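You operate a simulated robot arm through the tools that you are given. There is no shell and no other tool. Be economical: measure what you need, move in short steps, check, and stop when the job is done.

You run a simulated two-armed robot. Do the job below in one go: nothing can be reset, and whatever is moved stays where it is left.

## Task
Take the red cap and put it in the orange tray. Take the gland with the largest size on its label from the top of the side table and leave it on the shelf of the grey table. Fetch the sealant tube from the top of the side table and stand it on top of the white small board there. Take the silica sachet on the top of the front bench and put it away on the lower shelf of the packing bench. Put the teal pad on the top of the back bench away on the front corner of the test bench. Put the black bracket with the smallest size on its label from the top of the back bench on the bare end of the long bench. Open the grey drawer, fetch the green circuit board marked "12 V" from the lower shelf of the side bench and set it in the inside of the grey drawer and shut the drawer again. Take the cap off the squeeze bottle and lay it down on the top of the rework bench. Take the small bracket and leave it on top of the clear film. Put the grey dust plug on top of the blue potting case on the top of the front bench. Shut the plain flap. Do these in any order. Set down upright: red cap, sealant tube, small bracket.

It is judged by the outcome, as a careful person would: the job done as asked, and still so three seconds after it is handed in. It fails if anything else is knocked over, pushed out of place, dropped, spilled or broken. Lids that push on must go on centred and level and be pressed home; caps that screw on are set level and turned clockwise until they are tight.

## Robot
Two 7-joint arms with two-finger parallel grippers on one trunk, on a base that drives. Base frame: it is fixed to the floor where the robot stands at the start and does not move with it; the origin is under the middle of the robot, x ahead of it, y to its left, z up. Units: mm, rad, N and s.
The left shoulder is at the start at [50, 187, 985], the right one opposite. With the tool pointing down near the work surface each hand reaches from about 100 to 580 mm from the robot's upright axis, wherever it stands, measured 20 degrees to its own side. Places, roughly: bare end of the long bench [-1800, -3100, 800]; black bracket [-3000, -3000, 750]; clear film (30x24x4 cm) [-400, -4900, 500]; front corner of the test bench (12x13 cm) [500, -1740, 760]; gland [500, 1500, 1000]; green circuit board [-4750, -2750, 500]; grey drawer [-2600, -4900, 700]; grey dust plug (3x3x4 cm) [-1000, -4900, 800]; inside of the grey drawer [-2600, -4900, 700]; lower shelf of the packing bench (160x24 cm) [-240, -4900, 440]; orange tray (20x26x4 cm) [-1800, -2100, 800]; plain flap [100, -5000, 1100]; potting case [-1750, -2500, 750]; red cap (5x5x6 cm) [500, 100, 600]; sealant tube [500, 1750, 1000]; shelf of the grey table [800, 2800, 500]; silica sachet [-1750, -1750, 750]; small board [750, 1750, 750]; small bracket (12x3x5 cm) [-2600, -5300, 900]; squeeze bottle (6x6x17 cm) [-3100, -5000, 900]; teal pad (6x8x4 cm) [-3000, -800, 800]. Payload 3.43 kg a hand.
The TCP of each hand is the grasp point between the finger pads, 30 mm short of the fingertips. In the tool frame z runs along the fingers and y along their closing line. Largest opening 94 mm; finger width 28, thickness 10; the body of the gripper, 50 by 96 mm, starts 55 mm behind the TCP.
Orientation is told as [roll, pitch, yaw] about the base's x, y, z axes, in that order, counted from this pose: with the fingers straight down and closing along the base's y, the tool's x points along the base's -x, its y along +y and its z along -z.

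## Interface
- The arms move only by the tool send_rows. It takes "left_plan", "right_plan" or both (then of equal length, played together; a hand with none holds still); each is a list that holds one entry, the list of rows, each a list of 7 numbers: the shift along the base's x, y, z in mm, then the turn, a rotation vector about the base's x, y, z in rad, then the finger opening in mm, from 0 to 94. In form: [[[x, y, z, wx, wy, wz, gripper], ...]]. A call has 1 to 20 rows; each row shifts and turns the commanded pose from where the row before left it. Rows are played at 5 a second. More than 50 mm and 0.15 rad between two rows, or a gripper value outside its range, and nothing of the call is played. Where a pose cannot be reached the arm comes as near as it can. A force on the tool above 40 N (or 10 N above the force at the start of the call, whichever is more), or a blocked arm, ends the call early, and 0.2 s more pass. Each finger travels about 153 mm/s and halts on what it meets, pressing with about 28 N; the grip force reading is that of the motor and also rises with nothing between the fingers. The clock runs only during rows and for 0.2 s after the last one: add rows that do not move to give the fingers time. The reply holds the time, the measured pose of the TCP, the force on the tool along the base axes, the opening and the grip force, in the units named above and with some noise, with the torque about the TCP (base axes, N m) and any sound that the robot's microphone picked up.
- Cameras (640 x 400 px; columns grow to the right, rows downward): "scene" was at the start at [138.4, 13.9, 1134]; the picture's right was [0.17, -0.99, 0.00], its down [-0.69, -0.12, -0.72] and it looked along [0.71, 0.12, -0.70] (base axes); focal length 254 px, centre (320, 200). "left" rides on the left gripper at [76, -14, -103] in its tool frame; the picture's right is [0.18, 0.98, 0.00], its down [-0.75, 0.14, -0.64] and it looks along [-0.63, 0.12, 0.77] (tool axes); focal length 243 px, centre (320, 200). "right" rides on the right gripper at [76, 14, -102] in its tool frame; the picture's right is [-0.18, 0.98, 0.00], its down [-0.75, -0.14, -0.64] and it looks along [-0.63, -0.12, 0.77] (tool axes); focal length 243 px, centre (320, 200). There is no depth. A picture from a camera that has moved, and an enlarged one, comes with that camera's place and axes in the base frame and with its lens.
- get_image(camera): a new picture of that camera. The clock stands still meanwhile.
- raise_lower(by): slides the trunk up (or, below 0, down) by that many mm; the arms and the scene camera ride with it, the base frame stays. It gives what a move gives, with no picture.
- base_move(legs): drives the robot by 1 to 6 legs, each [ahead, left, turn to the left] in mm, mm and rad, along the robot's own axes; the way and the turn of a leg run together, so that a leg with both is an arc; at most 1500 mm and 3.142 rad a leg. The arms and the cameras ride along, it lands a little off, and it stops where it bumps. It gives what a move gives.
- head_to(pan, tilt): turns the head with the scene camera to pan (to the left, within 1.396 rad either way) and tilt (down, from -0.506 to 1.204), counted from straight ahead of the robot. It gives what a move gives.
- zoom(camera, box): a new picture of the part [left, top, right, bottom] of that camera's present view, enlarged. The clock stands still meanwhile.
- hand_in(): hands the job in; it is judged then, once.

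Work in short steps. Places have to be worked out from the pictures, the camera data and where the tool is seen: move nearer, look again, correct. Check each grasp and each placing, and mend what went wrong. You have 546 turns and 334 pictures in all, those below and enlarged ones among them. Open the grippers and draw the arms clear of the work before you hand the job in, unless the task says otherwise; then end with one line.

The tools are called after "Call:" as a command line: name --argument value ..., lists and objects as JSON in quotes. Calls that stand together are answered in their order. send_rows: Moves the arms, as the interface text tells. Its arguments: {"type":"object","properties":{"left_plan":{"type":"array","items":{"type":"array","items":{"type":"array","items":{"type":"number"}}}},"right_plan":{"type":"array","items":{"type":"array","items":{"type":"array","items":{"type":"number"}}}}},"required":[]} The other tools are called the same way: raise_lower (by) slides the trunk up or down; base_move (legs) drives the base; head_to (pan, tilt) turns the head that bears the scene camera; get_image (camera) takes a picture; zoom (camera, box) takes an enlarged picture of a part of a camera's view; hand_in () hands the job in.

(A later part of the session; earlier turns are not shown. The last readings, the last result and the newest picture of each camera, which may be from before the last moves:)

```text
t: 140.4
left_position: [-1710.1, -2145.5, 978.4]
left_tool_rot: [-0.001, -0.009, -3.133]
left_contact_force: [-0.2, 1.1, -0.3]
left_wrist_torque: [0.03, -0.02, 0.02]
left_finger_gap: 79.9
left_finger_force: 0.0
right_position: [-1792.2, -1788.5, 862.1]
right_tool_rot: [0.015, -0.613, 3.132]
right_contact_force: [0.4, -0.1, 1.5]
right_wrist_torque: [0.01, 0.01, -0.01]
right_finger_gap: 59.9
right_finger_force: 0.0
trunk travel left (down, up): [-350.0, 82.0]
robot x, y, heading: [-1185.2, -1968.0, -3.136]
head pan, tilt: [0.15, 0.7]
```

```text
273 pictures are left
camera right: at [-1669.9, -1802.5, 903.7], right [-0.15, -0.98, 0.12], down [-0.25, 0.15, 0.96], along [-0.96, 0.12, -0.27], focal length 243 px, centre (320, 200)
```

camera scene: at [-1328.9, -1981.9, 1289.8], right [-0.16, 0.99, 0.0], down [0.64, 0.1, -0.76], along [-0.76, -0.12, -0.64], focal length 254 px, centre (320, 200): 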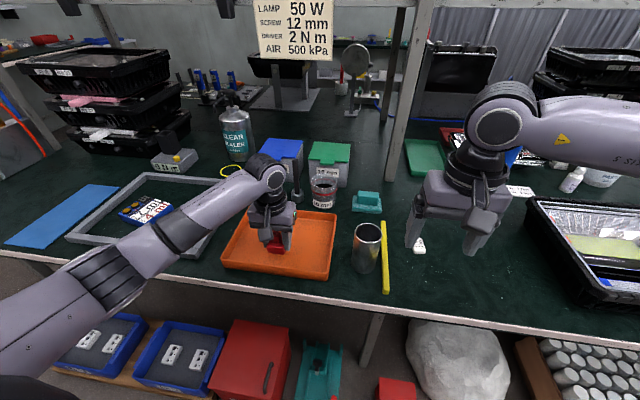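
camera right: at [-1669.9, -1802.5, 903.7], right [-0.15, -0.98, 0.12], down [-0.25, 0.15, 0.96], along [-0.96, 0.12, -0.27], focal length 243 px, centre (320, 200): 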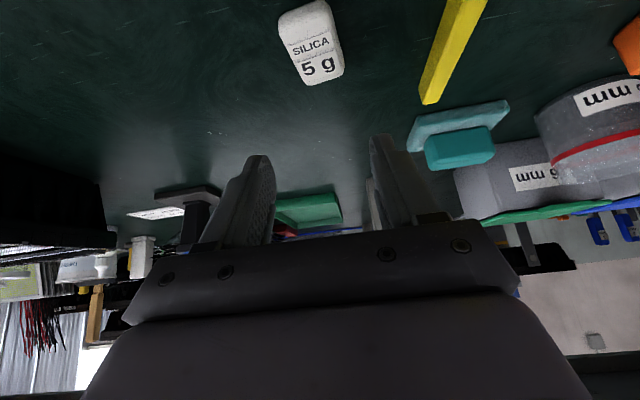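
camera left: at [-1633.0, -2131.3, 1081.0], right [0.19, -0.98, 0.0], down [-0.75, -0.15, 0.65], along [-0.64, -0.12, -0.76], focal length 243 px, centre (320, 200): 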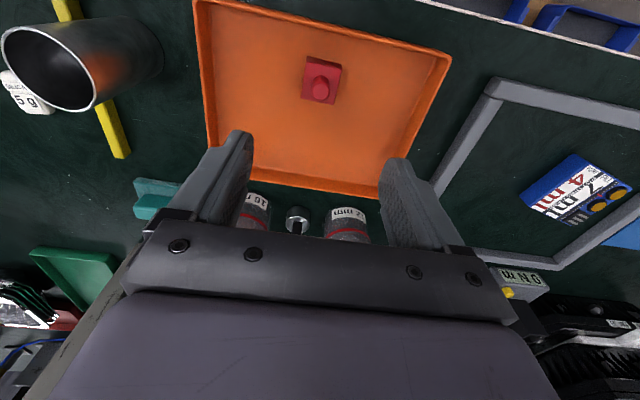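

Sachet at ≈[-1797,-1793]; I correct and descend to near the bench, then close.

Call:
send_rows --right_plan '[[[8, -4, -30, 0, 0, 0, 60], [0, 0, -25, 0, 0, 0, 60], [0, 0, -10, 0, 0, 0, 60], [0, 0, -6, 0, 0, 0, 60], [0, 0, -4, 0, 0, 0, 60], [0, 0, 0, 0, 0, 0, 60]]]'

Call:
get_image --camera "right"

```text
t: 141.8
left_position: [-1707.5, -2146.5, 979.8]
left_tool_rot: [-0.002, -0.013, -3.133]
left_contact_force: [-0.1, 0.1, 0.3]
left_wrist_torque: [0.03, 0.02, 0.05]
left_finger_gap: 79.8
left_finger_force: 0.0
right_position: [-1782.7, -1793.3, 791.7]
right_tool_rot: [0.014, -0.624, 3.134]
right_contact_force: [14.2, 2.7, 35.1]
right_wrist_torque: [1.26, -0.28, -0.69]
right_finger_gap: 61.5
right_finger_force: 1.4
trunk travel left (down, up): [-350.0, 82.0]
robot x, y, heading: [-1187.1, -1968.2, -3.139]
head pan, tilt: [0.15, 0.7]
```

```text
272 pictures are left
camera right: at [-1660.5, -1807.0, 832.8], right [-0.15, -0.98, 0.12], down [-0.24, 0.15, 0.96], along [-0.96, 0.12, -0.26], focal length 243 px, centre (320, 200)
```

right: 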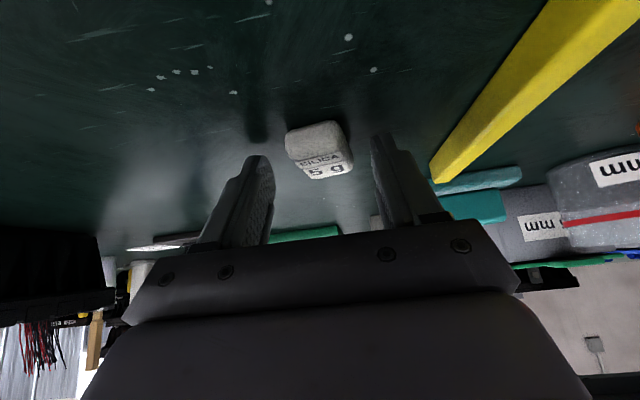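

Tips touch the bench; sachet lies between them. I raise 4 mm and close.

Call:
send_rows --right_plan '[[[-4, 0, 5, 0, 0, 0, 60], [0, 0, 0, 0, 0, 0, 15], [0, 0, 0, 0, 0, 0, 15], [0, 0, 0, 0, 0, 0, 15], [0, 0, 30, 0, 0, 0, 15], [10, 0, 45, 0, 0, 0, 15]]]'

Call:
get_image --camera "right"

```text
t: 143.2
left_position: [-1709.8, -2146.5, 978.4]
left_tool_rot: [-0.001, -0.011, -3.132]
left_contact_force: [0.3, 0.3, -0.6]
left_wrist_torque: [0.0, 0.0, 0.01]
left_finger_gap: 80.2
left_finger_force: 0.1
right_position: [-1775.4, -1792.5, 864.7]
right_tool_rot: [0.016, -0.609, 3.134]
right_contact_force: [-0.3, 0.4, -0.6]
right_wrist_torque: [0.02, -0.01, 0.01]
right_finger_gap: 30.8
right_finger_force: 27.9
trunk travel left (down, up): [-350.0, 82.0]
robot x, y, heading: [-1184.4, -1969.5, -3.133]
head pan, tilt: [0.15, 0.7]
```

```text
271 pictures are left
camera right: at [-1653.8, -1806.9, 906.5], right [-0.15, -0.98, 0.12], down [-0.25, 0.15, 0.96], along [-0.96, 0.11, -0.27], focal length 243 px, centre (320, 200)
```

right: 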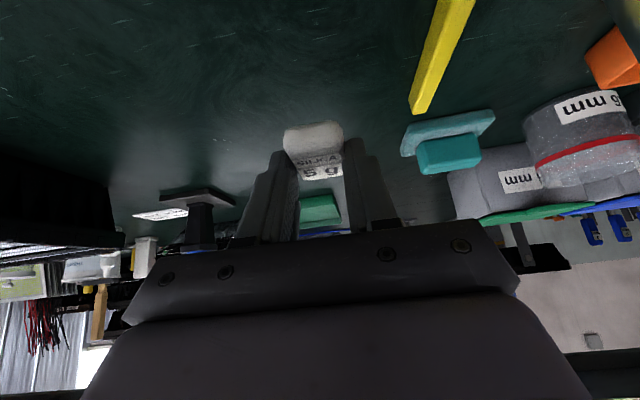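

Sachet held. I tuck both hands and drive to the packing bench at the far wall.

Call:
send_rows --right_plan '[[[40, 0, 20, 0, 0, 0, 15], [40, 0, 20, 0, 0, 0, 15], [40, 0, 20, 0, 0, 0, 15], [30, 0, 20, 0, 0, 0, 15]]]' --left_plan '[[[40, -20, 10, 0, 0, 0, 80], [40, -20, 10, 0, 0, 0, 80], [40, -20, 10, 0, 0, 0, 80], [40, -20, 10, 0, 0, 0, 80]]]'

Call:
base_move --legs '[[-500, 0, 0], [0, 0, 1.571], [1500, 0, 0], [0, 420, 0]]'

Call:
head_to --pan 0.0 --tilt 0.35

Call:
get_image --camera "scene"

```text
t: 144.2
left_position: [-1549.2, -2224.6, 1016.1]
left_tool_rot: [-0.002, -0.009, -3.136]
left_contact_force: [0.6, -1.0, 0.5]
left_wrist_torque: [0.01, -0.03, -0.03]
left_finger_gap: 80.1
left_finger_force: 0.3
right_position: [-1624.0, -1794.3, 949.6]
right_tool_rot: [0.013, -0.611, 3.134]
right_contact_force: [0.2, -0.2, 0.1]
right_wrist_torque: [-0.02, 0.01, 0.01]
right_finger_gap: 30.5
right_finger_force: 28.0
trunk travel left (down, up): [-350.0, 82.0]
robot x, y, heading: [-1189.4, -1969.1, -3.137]
head pan, tilt: [0.15, 0.7]
```

```text
t: 160.3
left_position: [17.1, -3841.0, 1016.0]
left_tool_rot: [-0.002, -0.009, -1.554]
left_contact_force: [-1.0, 0.3, -0.3]
left_wrist_torque: [0.0, 0.02, 0.0]
left_finger_gap: 80.1
left_finger_force: 0.1
right_position: [-413.7, -3916.0, 948.7]
right_tool_rot: [0.014, -0.612, -1.572]
right_contact_force: [0.3, 0.1, 0.0]
right_wrist_torque: [0.02, 0.03, -0.03]
right_finger_gap: 30.4
right_finger_force: 28.2
trunk travel left (down, up): [-350.0, 82.0]
robot x, y, heading: [-241.6, -3477.3, -1.553]
head pan, tilt: [0.15, 0.7]
```

```text
t: 161.1
left_position: [15.6, -3839.7, 1016.8]
left_tool_rot: [0.001, -0.009, -1.555]
left_contact_force: [0.3, 0.1, 0.2]
left_wrist_torque: [0.0, 0.0, 0.03]
left_finger_gap: 79.9
left_finger_force: 0.0
right_position: [-414.5, -3917.3, 947.4]
right_tool_rot: [0.013, -0.611, -1.573]
right_contact_force: [0.0, -0.1, -0.4]
right_wrist_torque: [0.0, -0.02, -0.03]
right_finger_gap: 30.7
right_finger_force: 27.9
trunk travel left (down, up): [-350.0, 82.0]
robot x, y, heading: [-245.5, -3477.9, -1.557]
head pan, tilt: [0.0, 0.351]
```

```text
270 pictures are left
camera scene: at [-242.3, -3627.8, 1321.1], right [-1.0, -0.01, 0.0], down [0.0, 0.34, -0.94], along [0.01, -0.94, -0.34], focal length 254 px, centre (320, 200)
```

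scene: 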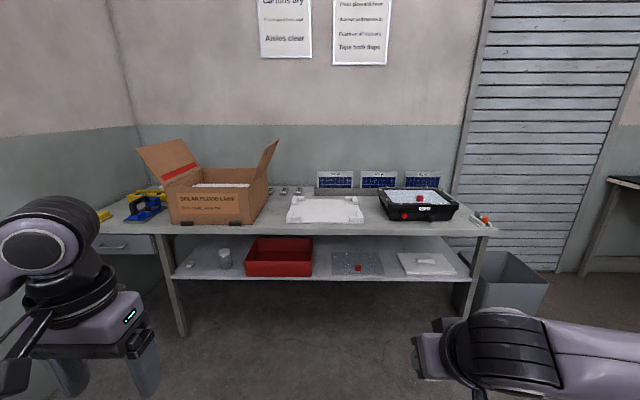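

I zoom on the packing bench.

Call:
zoom --camera "scene" --box '[100, 130, 300, 290]'

Call:
zoom --camera "scene" --box '[290, 160, 500, 290]'

```text
2.50 times, centred on (200, 210) of scene
camera zoom: at [-242.3, -3627.8, 1321.1], right [-1.0, -0.01, 0.0], down [0.0, 0.34, -0.94], along [0.01, -0.94, -0.34], focal length 634 px, centre (620, 175)
```

zoom: 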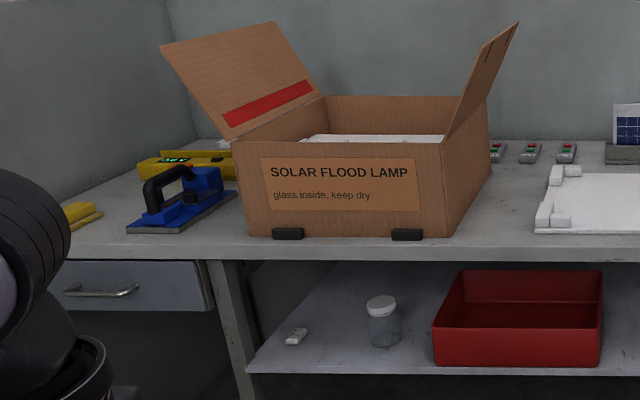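

```text
3.05 times, centred on (395, 225) of scene
camera zoom: at [-242.3, -3627.8, 1321.1], right [-1.0, -0.01, 0.0], down [0.0, 0.34, -0.94], along [0.01, -0.94, -0.34], focal length 773 px, centre (91, 124)
```

zoom: 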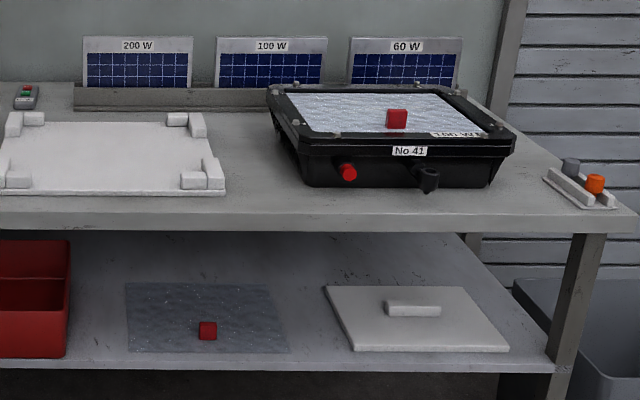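

Plan: sachet goes between the red bin and the film (≈[-250,-4870], shelf z≈440). I lower the trunk, tilt the right hand to ~47°, tuck the left, then approach.

Call:
raise_lower --by -340

Call:
send_rows --right_plan '[[[0, 0, -10, -0.1, 0, 0, 15], [0, 0, -10, -0.11, 0, 0, 15], [0, 0, 0, 0, 0, 0, 15]]]' --left_plan '[[[0, 40, 0, 0, 0, 0, 80], [0, 40, 0, 0, 0, 0, 80], [0, 40, 0, 0, 0, 0, 80]]]'

Call:
base_move --legs '[[790, 165, -0.015]]'

Call:
get_image --camera "right"

Call:
get_image --camera "scene"

```text
t: 164.4
left_position: [15.5, -3839.7, 677.5]
left_tool_rot: [0.0, -0.009, -1.555]
left_contact_force: [-0.1, 0.4, 0.2]
left_wrist_torque: [0.0, 0.02, 0.0]
left_finger_gap: 79.9
left_finger_force: 0.0
right_position: [-414.7, -3916.7, 608.2]
right_tool_rot: [0.014, -0.611, -1.572]
right_contact_force: [0.0, 0.9, -1.4]
right_wrist_torque: [-0.01, 0.01, -0.02]
right_finger_gap: 30.6
right_finger_force: 28.0
trunk travel left (down, up): [-10.0, 422.0]
robot x, y, heading: [-245.8, -3479.1, -1.556]
head pan, tilt: [0.0, 0.351]
```

```text
t: 165.2
left_position: [17.8, -3730.4, 681.0]
left_tool_rot: [0.0, -0.007, -1.554]
left_contact_force: [0.2, 0.6, 0.1]
left_wrist_torque: [0.04, 0.04, 0.01]
left_finger_gap: 80.3
left_finger_force: 0.0
left hand out of reach, approached as far as the arm can: row 3
right_position: [-415.4, -3917.1, 589.0]
right_tool_rot: [0.015, -0.822, -1.572]
right_contact_force: [0.6, 0.1, -0.5]
right_wrist_torque: [-0.01, 0.01, -0.01]
right_finger_gap: 30.5
right_finger_force: 28.0
trunk travel left (down, up): [-10.0, 422.0]
robot x, y, heading: [-240.0, -3474.2, -1.558]
head pan, tilt: [0.0, 0.351]
```

```text
t: 169.6
left_position: [171.2, -4532.7, 681.5]
left_tool_rot: [0.0, -0.011, -1.587]
left_contact_force: [-0.1, 0.3, 0.2]
left_wrist_torque: [0.0, -0.01, -0.01]
left_finger_gap: 80.0
left_finger_force: 0.2
right_position: [-268.7, -4705.9, 589.4]
right_tool_rot: [0.016, -0.824, -1.604]
right_contact_force: [0.4, -0.1, 0.1]
right_wrist_torque: [0.01, 0.01, -0.03]
right_finger_gap: 30.6
right_finger_force: 28.0
trunk travel left (down, up): [-10.0, 422.0]
robot x, y, heading: [-80.5, -4269.9, -1.588]
head pan, tilt: [0.0, 0.351]
```

```text
267 pictures are left
camera right: at [-250.1, -4579.0, 604.5], right [0.98, -0.15, 0.14], down [-0.15, -0.04, 0.99], along [-0.14, -0.99, -0.06], focal length 243 px, centre (320, 200)
```

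right: 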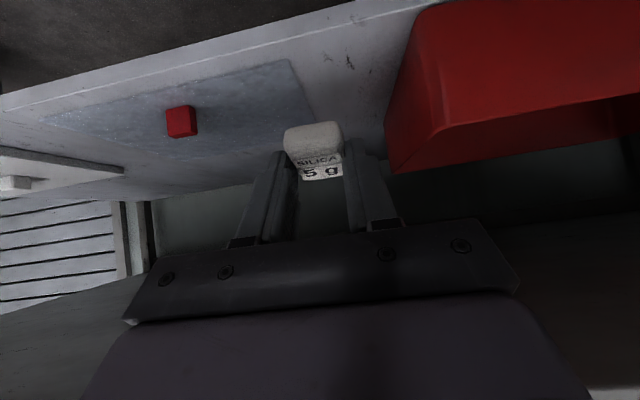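

```text
266 pictures are left
camera scene: at [-85.9, -4422.2, 981.2], right [-1.0, 0.02, 0.0], down [0.01, 0.34, -0.94], along [-0.02, -0.94, -0.34], focal length 254 px, centre (320, 200)
```

scene: 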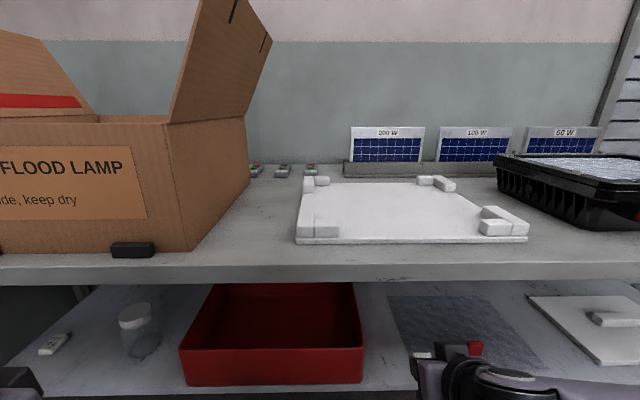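

Gap centre at x≈-228. I move in to ≈10 mm above the shelf.

Call:
send_rows --right_plan '[[[40, 0, 0, 0, 0, 0, 15], [0, -36, -26, 0, 0, 0, 15], [0, -36, -26, 0, 0, 0, 15], [0, -36, -26, 0, 0, 0, 15], [0, -36, -23, 0, 0, 0, 15], [0, 0, 0, 0, 0, 0, 15]]]'

Call:
get_image --camera "right"

```text
t: 171.0
left_position: [169.0, -4533.0, 681.6]
left_tool_rot: [-0.001, -0.01, -1.586]
left_contact_force: [0.3, 0.3, -0.6]
left_wrist_torque: [0.0, 0.01, -0.01]
left_finger_gap: 80.0
left_finger_force: 0.0
right_position: [-229.2, -4848.9, 489.7]
right_tool_rot: [0.014, -0.822, -1.604]
right_contact_force: [-9.2, 2.2, 3.0]
right_wrist_torque: [0.11, -0.42, 0.74]
right_finger_gap: 30.2
right_finger_force: 28.0
trunk travel left (down, up): [-10.0, 422.0]
robot x, y, heading: [-84.0, -4272.0, -1.588]
head pan, tilt: [0.0, 0.351]
```

```text
265 pictures are left
camera right: at [-211.0, -4723.0, 504.4], right [0.98, -0.15, 0.14], down [-0.15, -0.04, 0.99], along [-0.14, -0.99, -0.06], focal length 243 px, centre (320, 200)
```

right: 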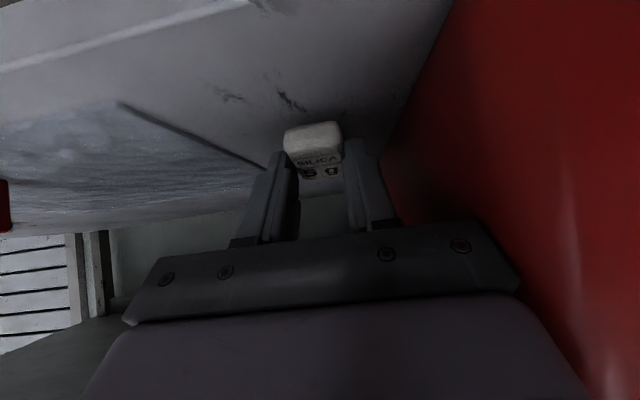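

A side force of 9 N: the gripper body brushes the red bin. I shift 25 mm away (−x) and check.

Call:
send_rows --right_plan '[[[-12, 0, 0, 0, 0, 0, 15], [-13, 0, 0, 0, 0, 0, 15], [0, 0, 0, 0, 0, 0, 15]]]'

Call:
get_image --camera "right"

Call:
get_image --camera "scene"

```text
t: 171.8
left_position: [170.0, -4531.8, 683.7]
left_tool_rot: [0.0, -0.009, -1.586]
left_contact_force: [0.3, 0.5, -0.2]
left_wrist_torque: [0.02, 0.01, 0.0]
left_finger_gap: 79.9
left_finger_force: 0.1
right_position: [-252.1, -4848.0, 489.8]
right_tool_rot: [0.016, -0.822, -1.603]
right_contact_force: [-0.1, -0.5, -0.7]
right_wrist_torque: [-0.01, 0.02, 0.03]
right_finger_gap: 30.6
right_finger_force: 28.1
trunk travel left (down, up): [-10.0, 422.0]
robot x, y, heading: [-80.1, -4270.3, -1.594]
head pan, tilt: [0.0, 0.351]
```

```text
264 pictures are left
camera right: at [-235.0, -4722.1, 504.8], right [0.98, -0.15, 0.15], down [-0.15, -0.04, 0.99], along [-0.14, -0.99, -0.06], focal length 243 px, centre (320, 200)
```

right: 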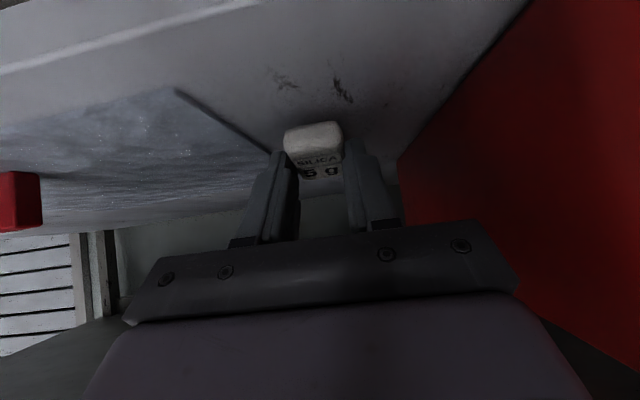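

```text
263 pictures are left
camera scene: at [-85.9, -4422.2, 981.2], right [-1.0, 0.02, 0.0], down [0.01, 0.34, -0.94], along [-0.02, -0.94, -0.34], focal length 254 px, centre (320, 200)
```

scene: 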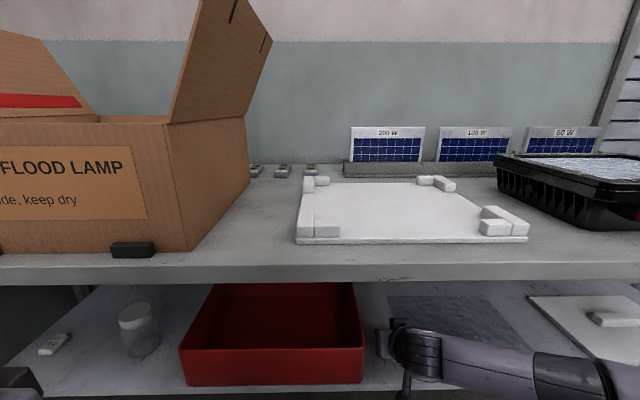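

The bin hasn't visibly moved. I lower gently.

Call:
send_rows --right_plan '[[[0, 0, -6, 0, 0, 0, 15], [0, 0, -4, 0, 0, 0, 15], [0, 0, -3, 0, 0, 0, 15], [0, 0, 0, 0, 0, 0, 15]]]'

```text
t: 172.8
left_position: [169.8, -4532.1, 681.3]
left_tool_rot: [-0.001, -0.011, -1.585]
left_contact_force: [-0.1, -0.2, -0.4]
left_wrist_torque: [-0.02, -0.01, 0.05]
left_finger_gap: 79.8
left_finger_force: 0.1
right_position: [-252.3, -4851.4, 480.6]
right_tool_rot: [0.015, -0.832, -1.605]
right_contact_force: [-4.0, -3.8, 24.2]
right_wrist_torque: [0.0, 0.33, 0.02]
right_finger_gap: 30.6
right_finger_force: 27.9
trunk travel left (down, up): [-10.0, 422.0]
robot x, y, heading: [-81.7, -4269.4, -1.591]
head pan, tilt: [0.0, 0.351]
```

Contact with the shelf. I release and withdraw along the tool axis.

Call:
send_rows --right_plan '[[[0, 0, 3, 0, 0, 0, 15], [0, 0, 0, 0, 0, 0, 48], [0, 0, 0, 0, 0, 0, 48], [0, 15, 14, 0, 0, 0, 48], [0, 30, 28, 0, 0, 0, 48], [0, 33, 30, 0, 0, 0, 48], [0, 33, 30, 0, 0, 0, 48], [0, 33, 30, 0, 0, 0, 48]]]'

Call:
get_image --camera "right"

```text
t: 174.6
left_position: [169.3, -4533.8, 682.8]
left_tool_rot: [-0.001, -0.009, -1.584]
left_contact_force: [-0.2, -0.2, -0.4]
left_wrist_torque: [0.0, 0.02, -0.02]
left_finger_gap: 79.9
left_finger_force: 0.1
right_position: [-253.3, -4706.9, 610.9]
right_tool_rot: [0.015, -0.821, -1.604]
right_contact_force: [-0.3, 0.1, 0.1]
right_wrist_torque: [0.02, 0.02, 0.0]
right_finger_gap: 48.1
right_finger_force: 0.0
trunk travel left (down, up): [-10.0, 422.0]
robot x, y, heading: [-85.8, -4270.7, -1.59]
head pan, tilt: [0.0, 0.351]
```

```text
262 pictures are left
camera right: at [-234.8, -4580.6, 625.6], right [0.98, -0.15, 0.14], down [-0.15, -0.04, 0.99], along [-0.14, -0.99, -0.06], focal length 243 px, centre (320, 200)
```

right: 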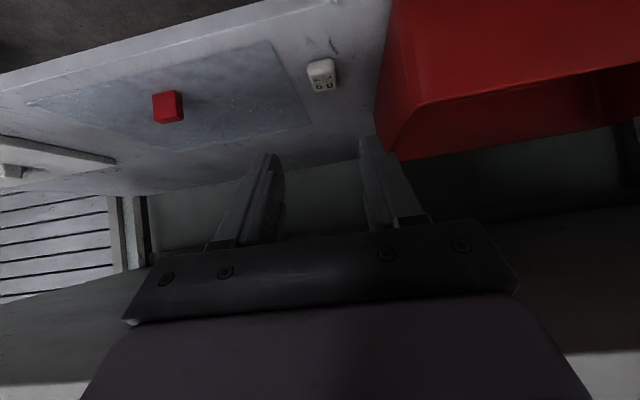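

The sachet lies on the shelf. Next, the plain flap: I raise the trunk, tilt the right hand to nearly horizontal with closed fingers, and place the base so the right arm can sweep the flap toward +x.

Call:
raise_lower --by 340

Call:
base_move --legs '[[-200, 355, 0.02]]'

Call:
send_rows --right_plan '[[[0, 0, 0, -0.14, 0, 0, 0], [0, 0, 0, -0.14, 0, 0, 0], [0, 0, 0, -0.14, 0, 0, 0], [0, 0, 0, -0.14, 0, 0, 0], [0, 0, 0, 0, 0, 0, 0]]]'

Call:
head_to --pan 0.0 --tilt 0.3

Call:
get_image --camera "scene"

```text
t: 177.9
left_position: [170.4, -4533.2, 1022.2]
left_tool_rot: [0.0, -0.009, -1.587]
left_contact_force: [-0.2, 0.1, -0.1]
left_wrist_torque: [0.02, -0.02, 0.0]
left_finger_gap: 80.3
left_finger_force: 0.2
right_position: [-251.9, -4707.5, 950.8]
right_tool_rot: [0.015, -0.822, -1.605]
right_contact_force: [0.7, 0.1, -0.1]
right_wrist_torque: [0.0, -0.01, 0.0]
right_finger_gap: 48.1
right_finger_force: 0.2
trunk travel left (down, up): [-350.0, 82.0]
robot x, y, heading: [-86.6, -4271.6, -1.588]
head pan, tilt: [0.0, 0.351]
```

```text
t: 180.4
left_position: [521.6, -4329.0, 1021.5]
left_tool_rot: [-0.002, -0.007, -1.563]
left_contact_force: [0.3, -0.8, 0.3]
left_wrist_torque: [-0.01, 0.0, 0.02]
left_finger_gap: 80.0
left_finger_force: 0.0
right_position: [105.2, -4513.2, 949.6]
right_tool_rot: [0.014, -0.821, -1.583]
right_contact_force: [0.4, 0.1, 0.3]
right_wrist_torque: [0.0, -0.03, -0.02]
right_finger_gap: 48.1
right_finger_force: 0.1
trunk travel left (down, up): [-350.0, 82.0]
robot x, y, heading: [262.1, -4071.5, -1.566]
head pan, tilt: [0.0, 0.351]
```

```text
t: 181.6
left_position: [521.6, -4328.5, 1022.6]
left_tool_rot: [-0.001, -0.009, -1.565]
left_contact_force: [-0.6, 0.2, 0.1]
left_wrist_torque: [0.0, -0.01, 0.01]
left_finger_gap: 80.2
left_finger_force: 0.1
right_position: [138.5, -4504.5, 956.2]
right_tool_rot: [0.063, -1.314, -1.619]
right_contact_force: [0.0, 0.1, 0.1]
right_wrist_torque: [0.03, 0.01, 0.0]
right_finger_gap: 0.0
right_finger_force: 28.2
right hand out of reach, approached as far as the arm can: row 2, 3, 4
trunk travel left (down, up): [-350.0, 82.0]
robot x, y, heading: [263.6, -4069.6, -1.568]
head pan, tilt: [0.0, 0.351]
```

```text
t: 182.2
left_position: [521.9, -4329.2, 1021.8]
left_tool_rot: [-0.001, -0.008, -1.566]
left_contact_force: [0.4, -0.3, 1.1]
left_wrist_torque: [0.02, -0.01, -0.01]
left_finger_gap: 79.9
left_finger_force: 0.0
right_position: [138.6, -4505.1, 956.1]
right_tool_rot: [0.064, -1.314, -1.619]
right_contact_force: [0.4, 0.2, 0.7]
right_wrist_torque: [-0.02, 0.0, 0.03]
right_finger_gap: 0.0
right_finger_force: 27.8
trunk travel left (down, up): [-350.0, 82.0]
robot x, y, heading: [263.3, -4070.5, -1.565]
head pan, tilt: [0.0, 0.3]
```

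```text
261 pictures are left
camera scene: at [264.9, -4224.2, 1325.9], right [-1.0, 0.0, 0.0], down [0.0, 0.3, -0.96], along [0.0, -0.96, -0.3], focal length 254 px, centre (320, 200)
```

scene: 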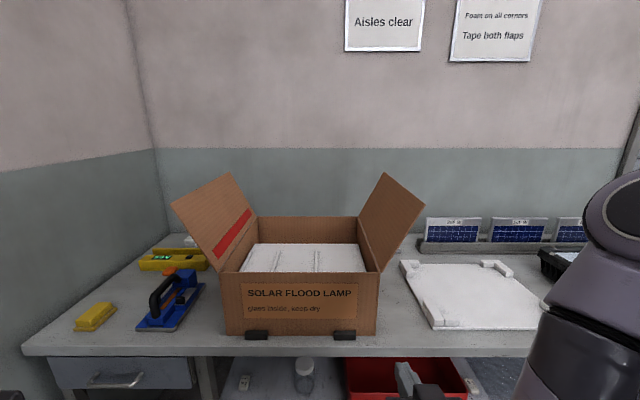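

Re-measured: flap hinge at x≈105, z≈933, carton front y≈-4828, flap leaning 27° outward, length ≈222. I place the rod-like closed fingers outside the flap and go in.

Call:
send_rows --right_plan '[[[-38, -20, 14, 0, 0, 0, 0], [-38, -20, 14, 0, 0, 0, 0], [-38, -20, 14, 0, 0, 0, 0], [-38, -20, 14, 0, 0, 0, 0], [0, -20, 0, 0, 0, 0, 0]]]'

Call:
base_move --legs '[[190, 0, 0]]'

Call:
get_image --camera "scene"

Call:
get_image --camera "right"

```text
t: 183.4
left_position: [522.2, -4330.0, 1021.7]
left_tool_rot: [0.001, -0.009, -1.565]
left_contact_force: [-0.4, 0.7, -0.2]
left_wrist_torque: [-0.01, -0.01, 0.01]
left_finger_gap: 80.1
left_finger_force: 0.1
right_position: [60.4, -4599.9, 1072.9]
right_tool_rot: [0.058, -1.31, -1.615]
right_contact_force: [-0.3, -0.2, -0.2]
right_wrist_torque: [-0.01, 0.01, -0.03]
right_finger_gap: 0.0
right_finger_force: 28.2
right hand out of reach, approached as far as the arm can: row 1, 2, 3, 4, 5
trunk travel left (down, up): [-350.0, 82.0]
robot x, y, heading: [265.5, -4072.0, -1.567]
head pan, tilt: [0.0, 0.3]
```

```text
t: 184.9
left_position: [523.9, -4483.5, 1021.7]
left_tool_rot: [0.0, -0.01, -1.563]
left_contact_force: [0.6, 0.4, 0.1]
left_wrist_torque: [0.0, -0.01, 0.04]
left_finger_gap: 80.1
left_finger_force: 0.2
right_position: [62.0, -4748.7, 1073.6]
right_tool_rot: [0.051, -1.308, -1.606]
right_contact_force: [-0.6, 4.6, 1.9]
right_wrist_torque: [-0.07, 0.01, -0.08]
right_finger_gap: 0.0
right_finger_force: 27.7
trunk travel left (down, up): [-350.0, 82.0]
robot x, y, heading: [262.9, -4227.0, -1.565]
head pan, tilt: [0.0, 0.3]
stopped in leg 1: the force on the tool passed its limit (the readings are from after the stop); the commanded pose is now the measured one
```

```text
260 pictures are left
camera scene: at [265.5, -4378.3, 1326.0], right [-1.0, 0.0, 0.0], down [0.0, 0.3, -0.96], along [0.0, -0.96, -0.3], focal length 254 px, centre (320, 200)
```

scene: 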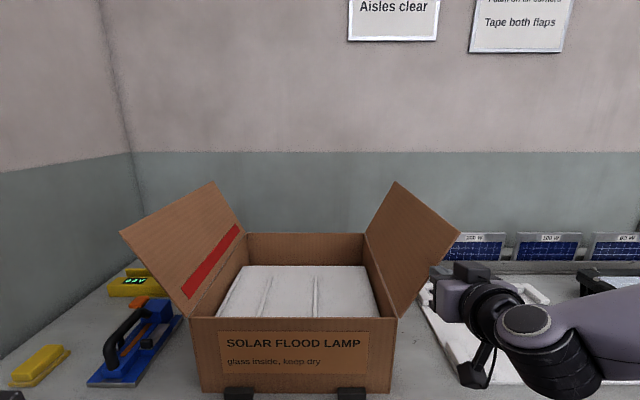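

```text
259 pictures are left
camera right: at [76.0, -4629.4, 1028.2], right [0.98, -0.03, 0.19], down [-0.16, 0.42, 0.89], along [-0.11, -0.91, 0.41], focal length 243 px, centre (320, 200)
```

right: 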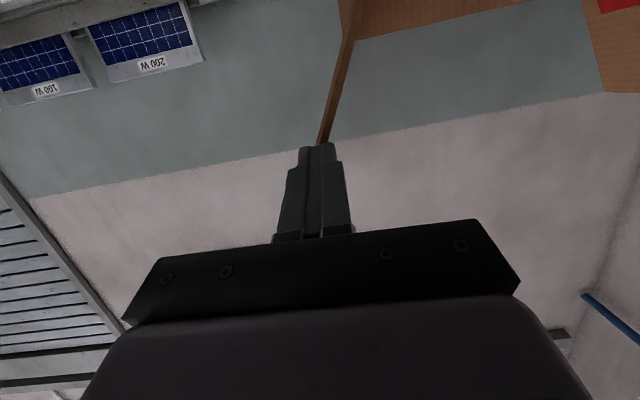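

The fingertips met the flap's front edge. I back off 40 mm, move out to x≈-25, z≈1015, and then go in alongside the flap's outer face.

Call:
send_rows --right_plan '[[[0, 40, 0, 0, 0, 0, 0], [-30, 0, -20, 0, 0, 0, 0], [-30, 0, -20, 0, 0, 0, 0], [-30, 0, -20, 0, 0, 0, 0], [0, 0, 0, 0, 0, 0, 0]]]'

Call:
get_image --camera "scene"

Call:
get_image --camera "right"

```text
t: 186.1
left_position: [523.9, -4483.1, 1022.2]
left_tool_rot: [-0.001, -0.009, -1.564]
left_contact_force: [-0.3, 0.7, 0.0]
left_wrist_torque: [0.0, -0.05, 0.0]
left_finger_gap: 80.1
left_finger_force: 0.0
right_position: [-2.3, -4711.6, 1092.6]
right_tool_rot: [0.046, -1.298, -1.603]
right_contact_force: [0.3, 0.4, -0.7]
right_wrist_torque: [-0.01, 0.03, -0.04]
right_finger_gap: 0.1
right_finger_force: 27.4
right hand out of reach, approached as far as the arm can: row 2, 3, 4
trunk travel left (down, up): [-350.0, 82.0]
robot x, y, heading: [265.6, -4226.2, -1.567]
head pan, tilt: [0.0, 0.3]
```

```text
258 pictures are left
camera scene: at [266.1, -4379.1, 1325.9], right [-1.0, 0.0, 0.0], down [0.0, 0.3, -0.96], along [0.0, -0.96, -0.3], focal length 254 px, centre (320, 200)
```

scene: 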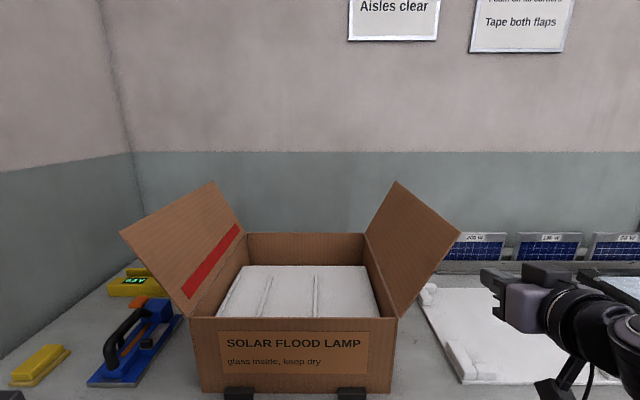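

```text
257 pictures are left
camera right: at [12.0, -4591.8, 1049.0], right [0.98, -0.04, 0.19], down [-0.16, 0.41, 0.9], along [-0.11, -0.91, 0.4], focal length 243 px, centre (320, 200)
```

right: 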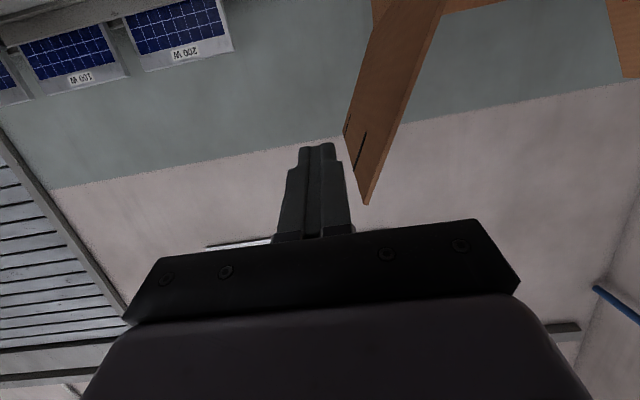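

Consistent fit: carton front y≈-4785, hinge ≈(120, z 960). From here I go straight in to y≈-4830, outside the flap.

Call:
send_rows --right_plan '[[[0, -40, 0, 0, 0, 0, 0], [0, -40, 0, 0, 0, 0, 0], [0, -40, 0, 0, 0, 0, 0], [0, 0, 0, 0, 0, 0, 0]]]'

Call:
get_image --camera "scene"

```text
t: 187.1
left_position: [524.1, -4482.4, 1022.3]
left_tool_rot: [0.0, -0.007, -1.565]
left_contact_force: [0.0, 0.9, 0.9]
left_wrist_torque: [0.01, -0.01, -0.01]
left_finger_gap: 80.0
left_finger_force: 0.1
right_position: [-1.2, -4828.3, 1092.7]
right_tool_rot: [0.05, -1.311, -1.602]
right_contact_force: [0.5, 11.3, -1.9]
right_wrist_torque: [-0.52, 0.13, 0.3]
right_finger_gap: 0.0
right_finger_force: 28.0
trunk travel left (down, up): [-350.0, 82.0]
robot x, y, heading: [264.2, -4228.2, -1.565]
head pan, tilt: [0.0, 0.3]
```

```text
256 pictures are left
camera scene: at [265.5, -4377.6, 1326.1], right [-1.0, 0.0, 0.0], down [0.0, 0.29, -0.96], along [0.0, -0.96, -0.29], focal length 254 px, centre (320, 200)
```

scene: 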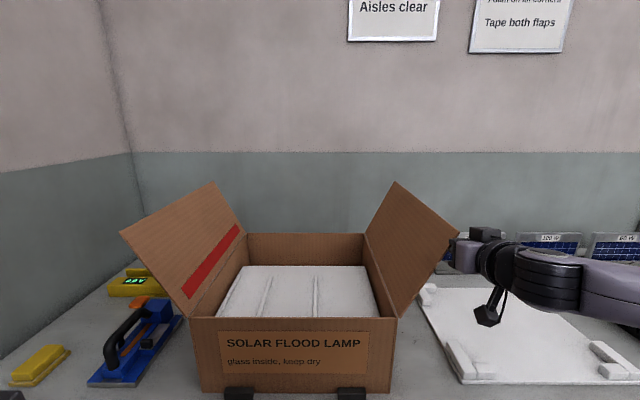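

The gripper body (96 mm wide) touches the flap's front edge. I back off 14 mm so only the fingers are alongside the flap, and start the sweep.

Call:
send_rows --right_plan '[[[0, 16, 0, 0, 0, 0, 0], [16, 0, 0, 0, 0, 0, 0], [20, 0, 4, 0, 0, 0, 0], [22, 0, 10, 0, 0, 0, 0], [22, 0, 10, 0, 0, 0, 0], [0, 0, 0, 0, 0, 0, 0]]]'

Call:
get_image --camera "scene"

```text
t: 188.5
left_position: [524.1, -4484.2, 1022.7]
left_tool_rot: [-0.001, -0.008, -1.564]
left_contact_force: [1.3, -0.8, -0.1]
left_wrist_torque: [0.0, 0.0, -0.03]
left_finger_gap: 80.0
left_finger_force: 0.1
right_position: [77.4, -4813.5, 1117.6]
right_tool_rot: [0.052, -1.308, -1.607]
right_contact_force: [0.7, -0.9, 0.0]
right_wrist_torque: [0.0, -0.01, 0.0]
right_finger_gap: 0.1
right_finger_force: 28.0
trunk travel left (down, up): [-350.0, 82.0]
robot x, y, heading: [265.2, -4227.6, -1.57]
head pan, tilt: [0.0, 0.3]
```

```text
255 pictures are left
camera scene: at [265.5, -4379.1, 1325.9], right [-1.0, 0.0, 0.0], down [0.0, 0.3, -0.96], along [0.0, -0.96, -0.3], focal length 254 px, centre (320, 200)
```

scene: 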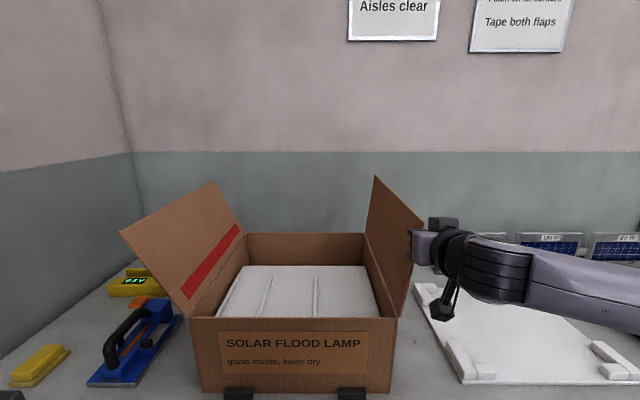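

The flap turns with the fingers. I continue the arc past vertical and down.

Call:
send_rows --right_plan '[[[28, 0, 4, 0, 0, 0, 0], [28, 0, 1, 0, 0, 0, 0], [27, 0, -6, 0, 0, 0, 0], [27, 0, -8, 0, 0, 0, 0], [24, 0, -16, 0, 0, 0, 0], [23, 0, -16, 0, 0, 0, 0], [16, 0, -22, 0, 0, 0, 0], [16, 0, -23, 0, 0, 0, 0], [6, 0, -16, 0, 0, 0, 0], [0, 0, 0, 0, 0, 0, 0]]]'

Call:
get_image --camera "scene"

```text
t: 190.7
left_position: [523.0, -4483.7, 1022.1]
left_tool_rot: [0.0, -0.008, -1.563]
left_contact_force: [0.5, -0.3, -0.2]
left_wrist_torque: [-0.01, 0.0, -0.03]
left_finger_gap: 80.0
left_finger_force: 0.1
right_position: [271.4, -4814.7, 1015.2]
right_tool_rot: [0.055, -1.31, -1.608]
right_contact_force: [0.2, -0.1, -0.2]
right_wrist_torque: [-0.01, 0.0, 0.02]
right_finger_gap: 0.2
right_finger_force: 28.3
trunk travel left (down, up): [-350.0, 82.0]
robot x, y, heading: [266.8, -4224.9, -1.569]
head pan, tilt: [0.0, 0.3]
```

```text
254 pictures are left
camera scene: at [265.6, -4379.1, 1325.9], right [-1.0, 0.0, 0.0], down [0.0, 0.3, -0.96], along [0.0, -0.96, -0.3], focal length 254 px, centre (320, 200)
```

scene: 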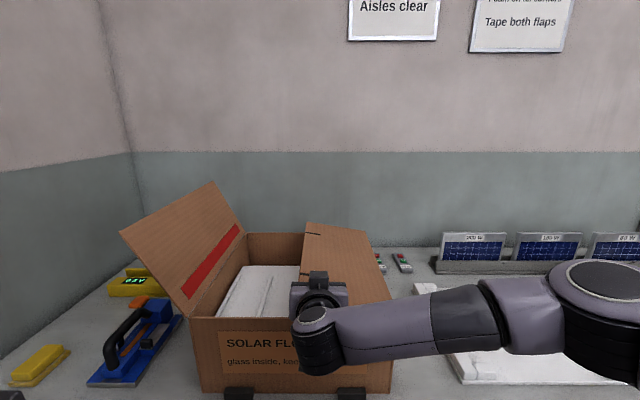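

Nearly shut. I press down further in small steps until it meets resistance.

Call:
send_rows --right_plan '[[[3, 0, -12, 0, 0, 0, 0], [2, 0, -12, 0, 0, 0, 0], [0, 0, -8, 0, 0, 0, 0], [0, 0, -6, 0, 0, 0, 0], [0, 0, 0, 0, 0, 0, 0]]]'

Call:
get_image --camera "scene"

```text
t: 191.9
left_position: [524.0, -4482.7, 1023.4]
left_tool_rot: [0.002, -0.011, -1.562]
left_contact_force: [-0.5, 0.9, 0.2]
left_wrist_torque: [-0.02, 0.01, 0.0]
left_finger_gap: 80.0
left_finger_force: 0.1
right_position: [278.6, -4813.7, 984.5]
right_tool_rot: [0.068, -1.328, -1.622]
right_contact_force: [-1.5, -2.7, 30.9]
right_wrist_torque: [-0.86, -0.03, -0.49]
right_finger_gap: 0.4
right_finger_force: 27.6
trunk travel left (down, up): [-350.0, 82.0]
robot x, y, heading: [266.3, -4229.9, -1.57]
head pan, tilt: [0.0, 0.3]
```

```text
253 pictures are left
camera scene: at [265.5, -4376.1, 1326.8], right [-1.0, 0.0, 0.0], down [0.0, 0.29, -0.96], along [0.0, -0.96, -0.29], focal length 254 px, centre (320, 200)
```

scene: 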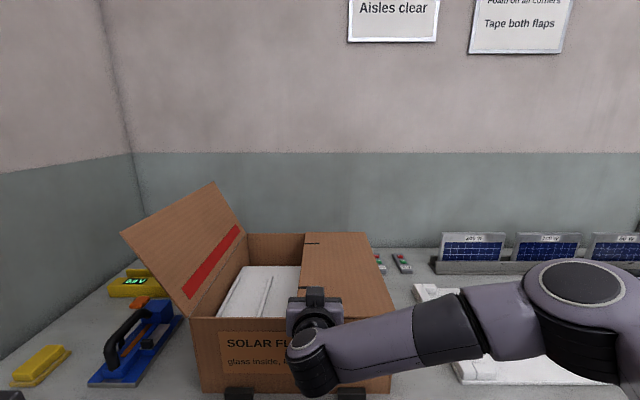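

31 N resistance, flap lies flat. I lift off and check whether it stays.

Call:
send_rows --right_plan '[[[0, 0, 20, 0, 0, 0, 0], [0, 0, 40, 0, 0, 0, 0], [0, 40, 20, 0, 0, 0, 0], [0, 40, 0, 0, 0, 0, 0], [0, 40, 0, 0, 0, 0, 0], [-30, 30, 0, 0, 0, 0, 30], [-40, 0, 0, 0, 0, 0, 60]]]'

Call:
get_image --camera "scene"

```text
t: 193.5
left_position: [522.5, -4483.8, 1021.9]
left_tool_rot: [-0.001, -0.01, -1.563]
left_contact_force: [-0.2, -0.3, -0.6]
left_wrist_torque: [0.01, -0.01, 0.01]
left_finger_gap: 80.1
left_finger_force: 0.0
right_position: [206.7, -4665.7, 1058.0]
right_tool_rot: [0.056, -1.309, -1.613]
right_contact_force: [-0.1, 0.4, 0.3]
right_wrist_torque: [-0.05, -0.04, 0.03]
right_finger_gap: 59.8
right_finger_force: 0.1
trunk travel left (down, up): [-350.0, 82.0]
robot x, y, heading: [267.7, -4224.2, -1.571]
head pan, tilt: [0.0, 0.3]
```

```text
252 pictures are left
camera scene: at [264.9, -4379.0, 1325.9], right [-1.0, 0.0, 0.0], down [0.0, 0.3, -0.96], along [0.0, -0.96, -0.3], focal length 254 px, centre (320, 200)
```

scene: 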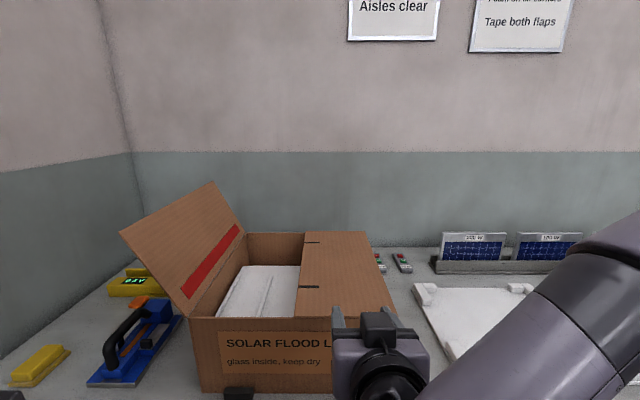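

The flap stays shut. I bring the right hand back to vertical and drive along the bench toward the dust plug.

Call:
base_move --legs '[[-150, 0, 0], [0, -1110, 0]]'

Call:
send_rows --right_plan '[[[0, 0, 0, 0.131, 0, 0, 70], [0, 0, 0, 0.131, 0, 0, 70], [0, 0, 0, 0.131, 0, 0, 70], [0, 0, 0, 0.131, 0, 0, 70], [0, 0, 0, 0.131, 0, 0, 70], [0, 0, 0, 0.131, 0, 0, 70], [0, 0, 0, 0.131, 0, 0, 70], [0, 0, 0, 0.131, 0, 0, 70], [0, 0, 0, 0.131, 0, 0, 70], [0, 0, 0, 0.131, 0, 0, 70], [0, 0, 0, 0, 0, 0, 70]]]'

Call:
head_to --pan -0.2 --tilt 0.6

Call:
get_image --camera "scene"

```text
t: 200.1
left_position: [-582.3, -4335.7, 1022.0]
left_tool_rot: [-0.001, -0.009, -1.577]
left_contact_force: [0.2, 0.8, -0.2]
left_wrist_torque: [-0.03, -0.01, 0.0]
left_finger_gap: 79.9
left_finger_force: 0.0
right_position: [-899.8, -4512.9, 1059.1]
right_tool_rot: [0.052, -1.309, -1.621]
right_contact_force: [0.3, 0.2, -1.2]
right_wrist_torque: [0.02, -0.02, 0.01]
right_finger_gap: 60.4
right_finger_force: 0.0
trunk travel left (down, up): [-350.0, 82.0]
robot x, y, heading: [-837.8, -4078.9, -1.581]
head pan, tilt: [0.0, 0.3]
```

```text
t: 202.5
left_position: [-582.2, -4335.4, 1021.7]
left_tool_rot: [0.001, -0.008, -1.576]
left_contact_force: [0.0, -0.2, 0.0]
left_wrist_torque: [-0.02, 0.01, 0.0]
left_finger_gap: 80.0
left_finger_force: 0.0
right_position: [-899.2, -4512.9, 1059.6]
right_tool_rot: [0.008, 0.004, -1.582]
right_contact_force: [0.1, -0.8, 0.5]
right_wrist_torque: [-0.02, -0.01, -0.02]
right_finger_gap: 70.0
right_finger_force: 0.2
trunk travel left (down, up): [-350.0, 82.0]
robot x, y, heading: [-837.8, -4076.7, -1.576]
head pan, tilt: [0.0, 0.3]
```

```text
t: 203.3
left_position: [-581.4, -4335.5, 1022.7]
left_tool_rot: [0.0, -0.008, -1.575]
left_contact_force: [0.1, -0.7, 0.6]
left_wrist_torque: [0.0, -0.01, 0.0]
left_finger_gap: 80.2
left_finger_force: 0.0
right_position: [-899.9, -4513.3, 1058.3]
right_tool_rot: [0.004, 0.002, -1.583]
right_contact_force: [-0.2, -1.0, 0.2]
right_wrist_torque: [0.0, 0.03, 0.01]
right_finger_gap: 70.0
right_finger_force: 0.0
trunk travel left (down, up): [-350.0, 82.0]
robot x, y, heading: [-836.2, -4077.1, -1.577]
head pan, tilt: [-0.201, 0.6]
```

```text
251 pictures are left
camera scene: at [-856.5, -4220.9, 1298.5], right [-0.98, 0.21, 0.0], down [0.12, 0.55, -0.83], along [-0.17, -0.81, -0.56], focal length 254 px, centre (320, 200)
```

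scene: 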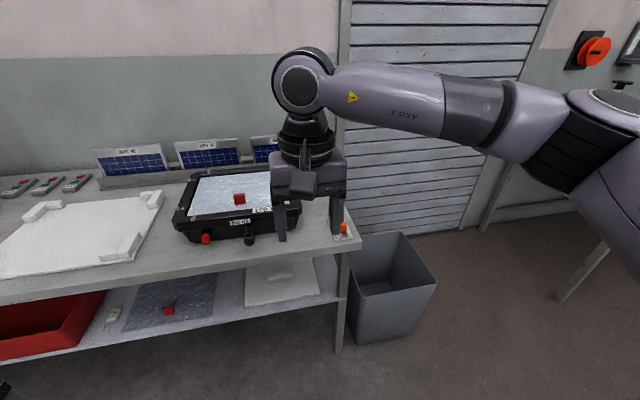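

The plug holder is at ≈[-1045,-4800]. I drive closer and look with the right camera.

Call:
base_move --legs '[[180, -50, 0]]'

Call:
get_image --camera "right"

Call:
get_image --camera "scene"

```text
t: 204.8
left_position: [-632.4, -4510.4, 1022.7]
left_tool_rot: [0.001, -0.008, -1.574]
left_contact_force: [-0.7, -0.1, -0.4]
left_wrist_torque: [-0.01, 0.02, -0.02]
left_finger_gap: 80.0
left_finger_force: 0.0
right_position: [-950.8, -4686.8, 1058.1]
right_tool_rot: [0.007, 0.002, -1.582]
right_contact_force: [0.4, 0.8, 0.1]
right_wrist_torque: [0.03, -0.03, -0.02]
right_finger_gap: 70.0
right_finger_force: 0.1
trunk travel left (down, up): [-350.0, 82.0]
robot x, y, heading: [-892.7, -4253.1, -1.58]
head pan, tilt: [-0.201, 0.6]
```

```text
250 pictures are left
camera right: at [-935.0, -4611.5, 1162.5], right [0.98, -0.2, 0.01], down [-0.15, -0.75, 0.64], along [-0.12, -0.63, -0.77], focal length 243 px, centre (320, 200)
```

right: 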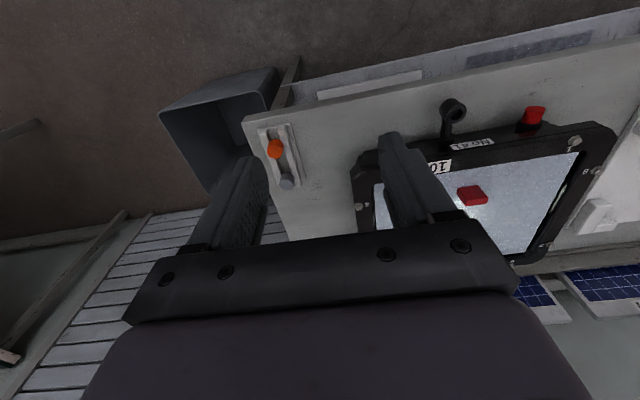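

```text
249 pictures are left
camera scene: at [-907.0, -4395.3, 1298.3], right [-0.98, 0.21, 0.0], down [0.12, 0.55, -0.82], along [-0.17, -0.81, -0.57], focal length 254 px, centre (320, 200)
```

scene: 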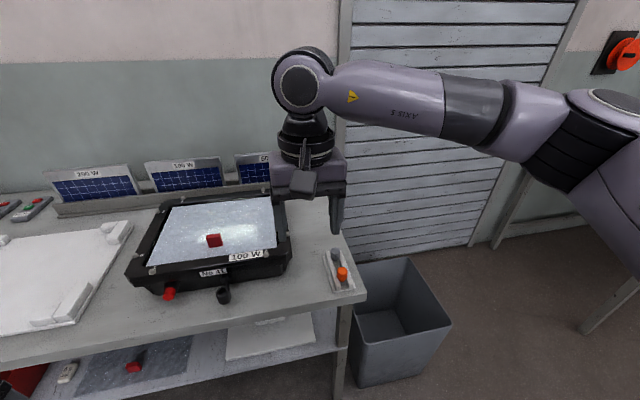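

Grey plug top ≈[-1038,-4840,817]. I zoom to see the holder's shape.

Call:
zoom --camera "scene" --box '[310, 235, 374, 300]'

Call:
zoom --camera "right" --box '[245, 115, 325, 205]'

```text
6.15 times, centred on (342, 268) of scene
camera zoom: at [-907.0, -4395.3, 1298.3], right [-0.98, 0.21, 0.0], down [0.12, 0.55, -0.82], along [-0.17, -0.81, -0.57], focal length 1560 px, centre (185, -215)
```

zoom: 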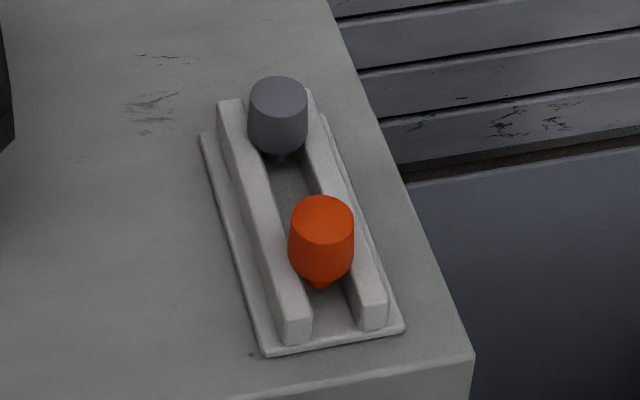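

```text
4.44 times, centred on (285, 160) of right
camera zoom: at [-935.0, -4611.5, 1162.5], right [0.98, -0.2, 0.01], down [-0.15, -0.75, 0.64], along [-0.12, -0.63, -0.77], focal length 1078 px, centre (476, 378)
```

zoom: 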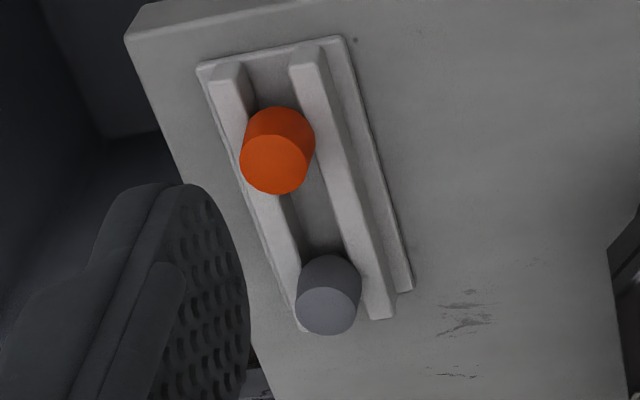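

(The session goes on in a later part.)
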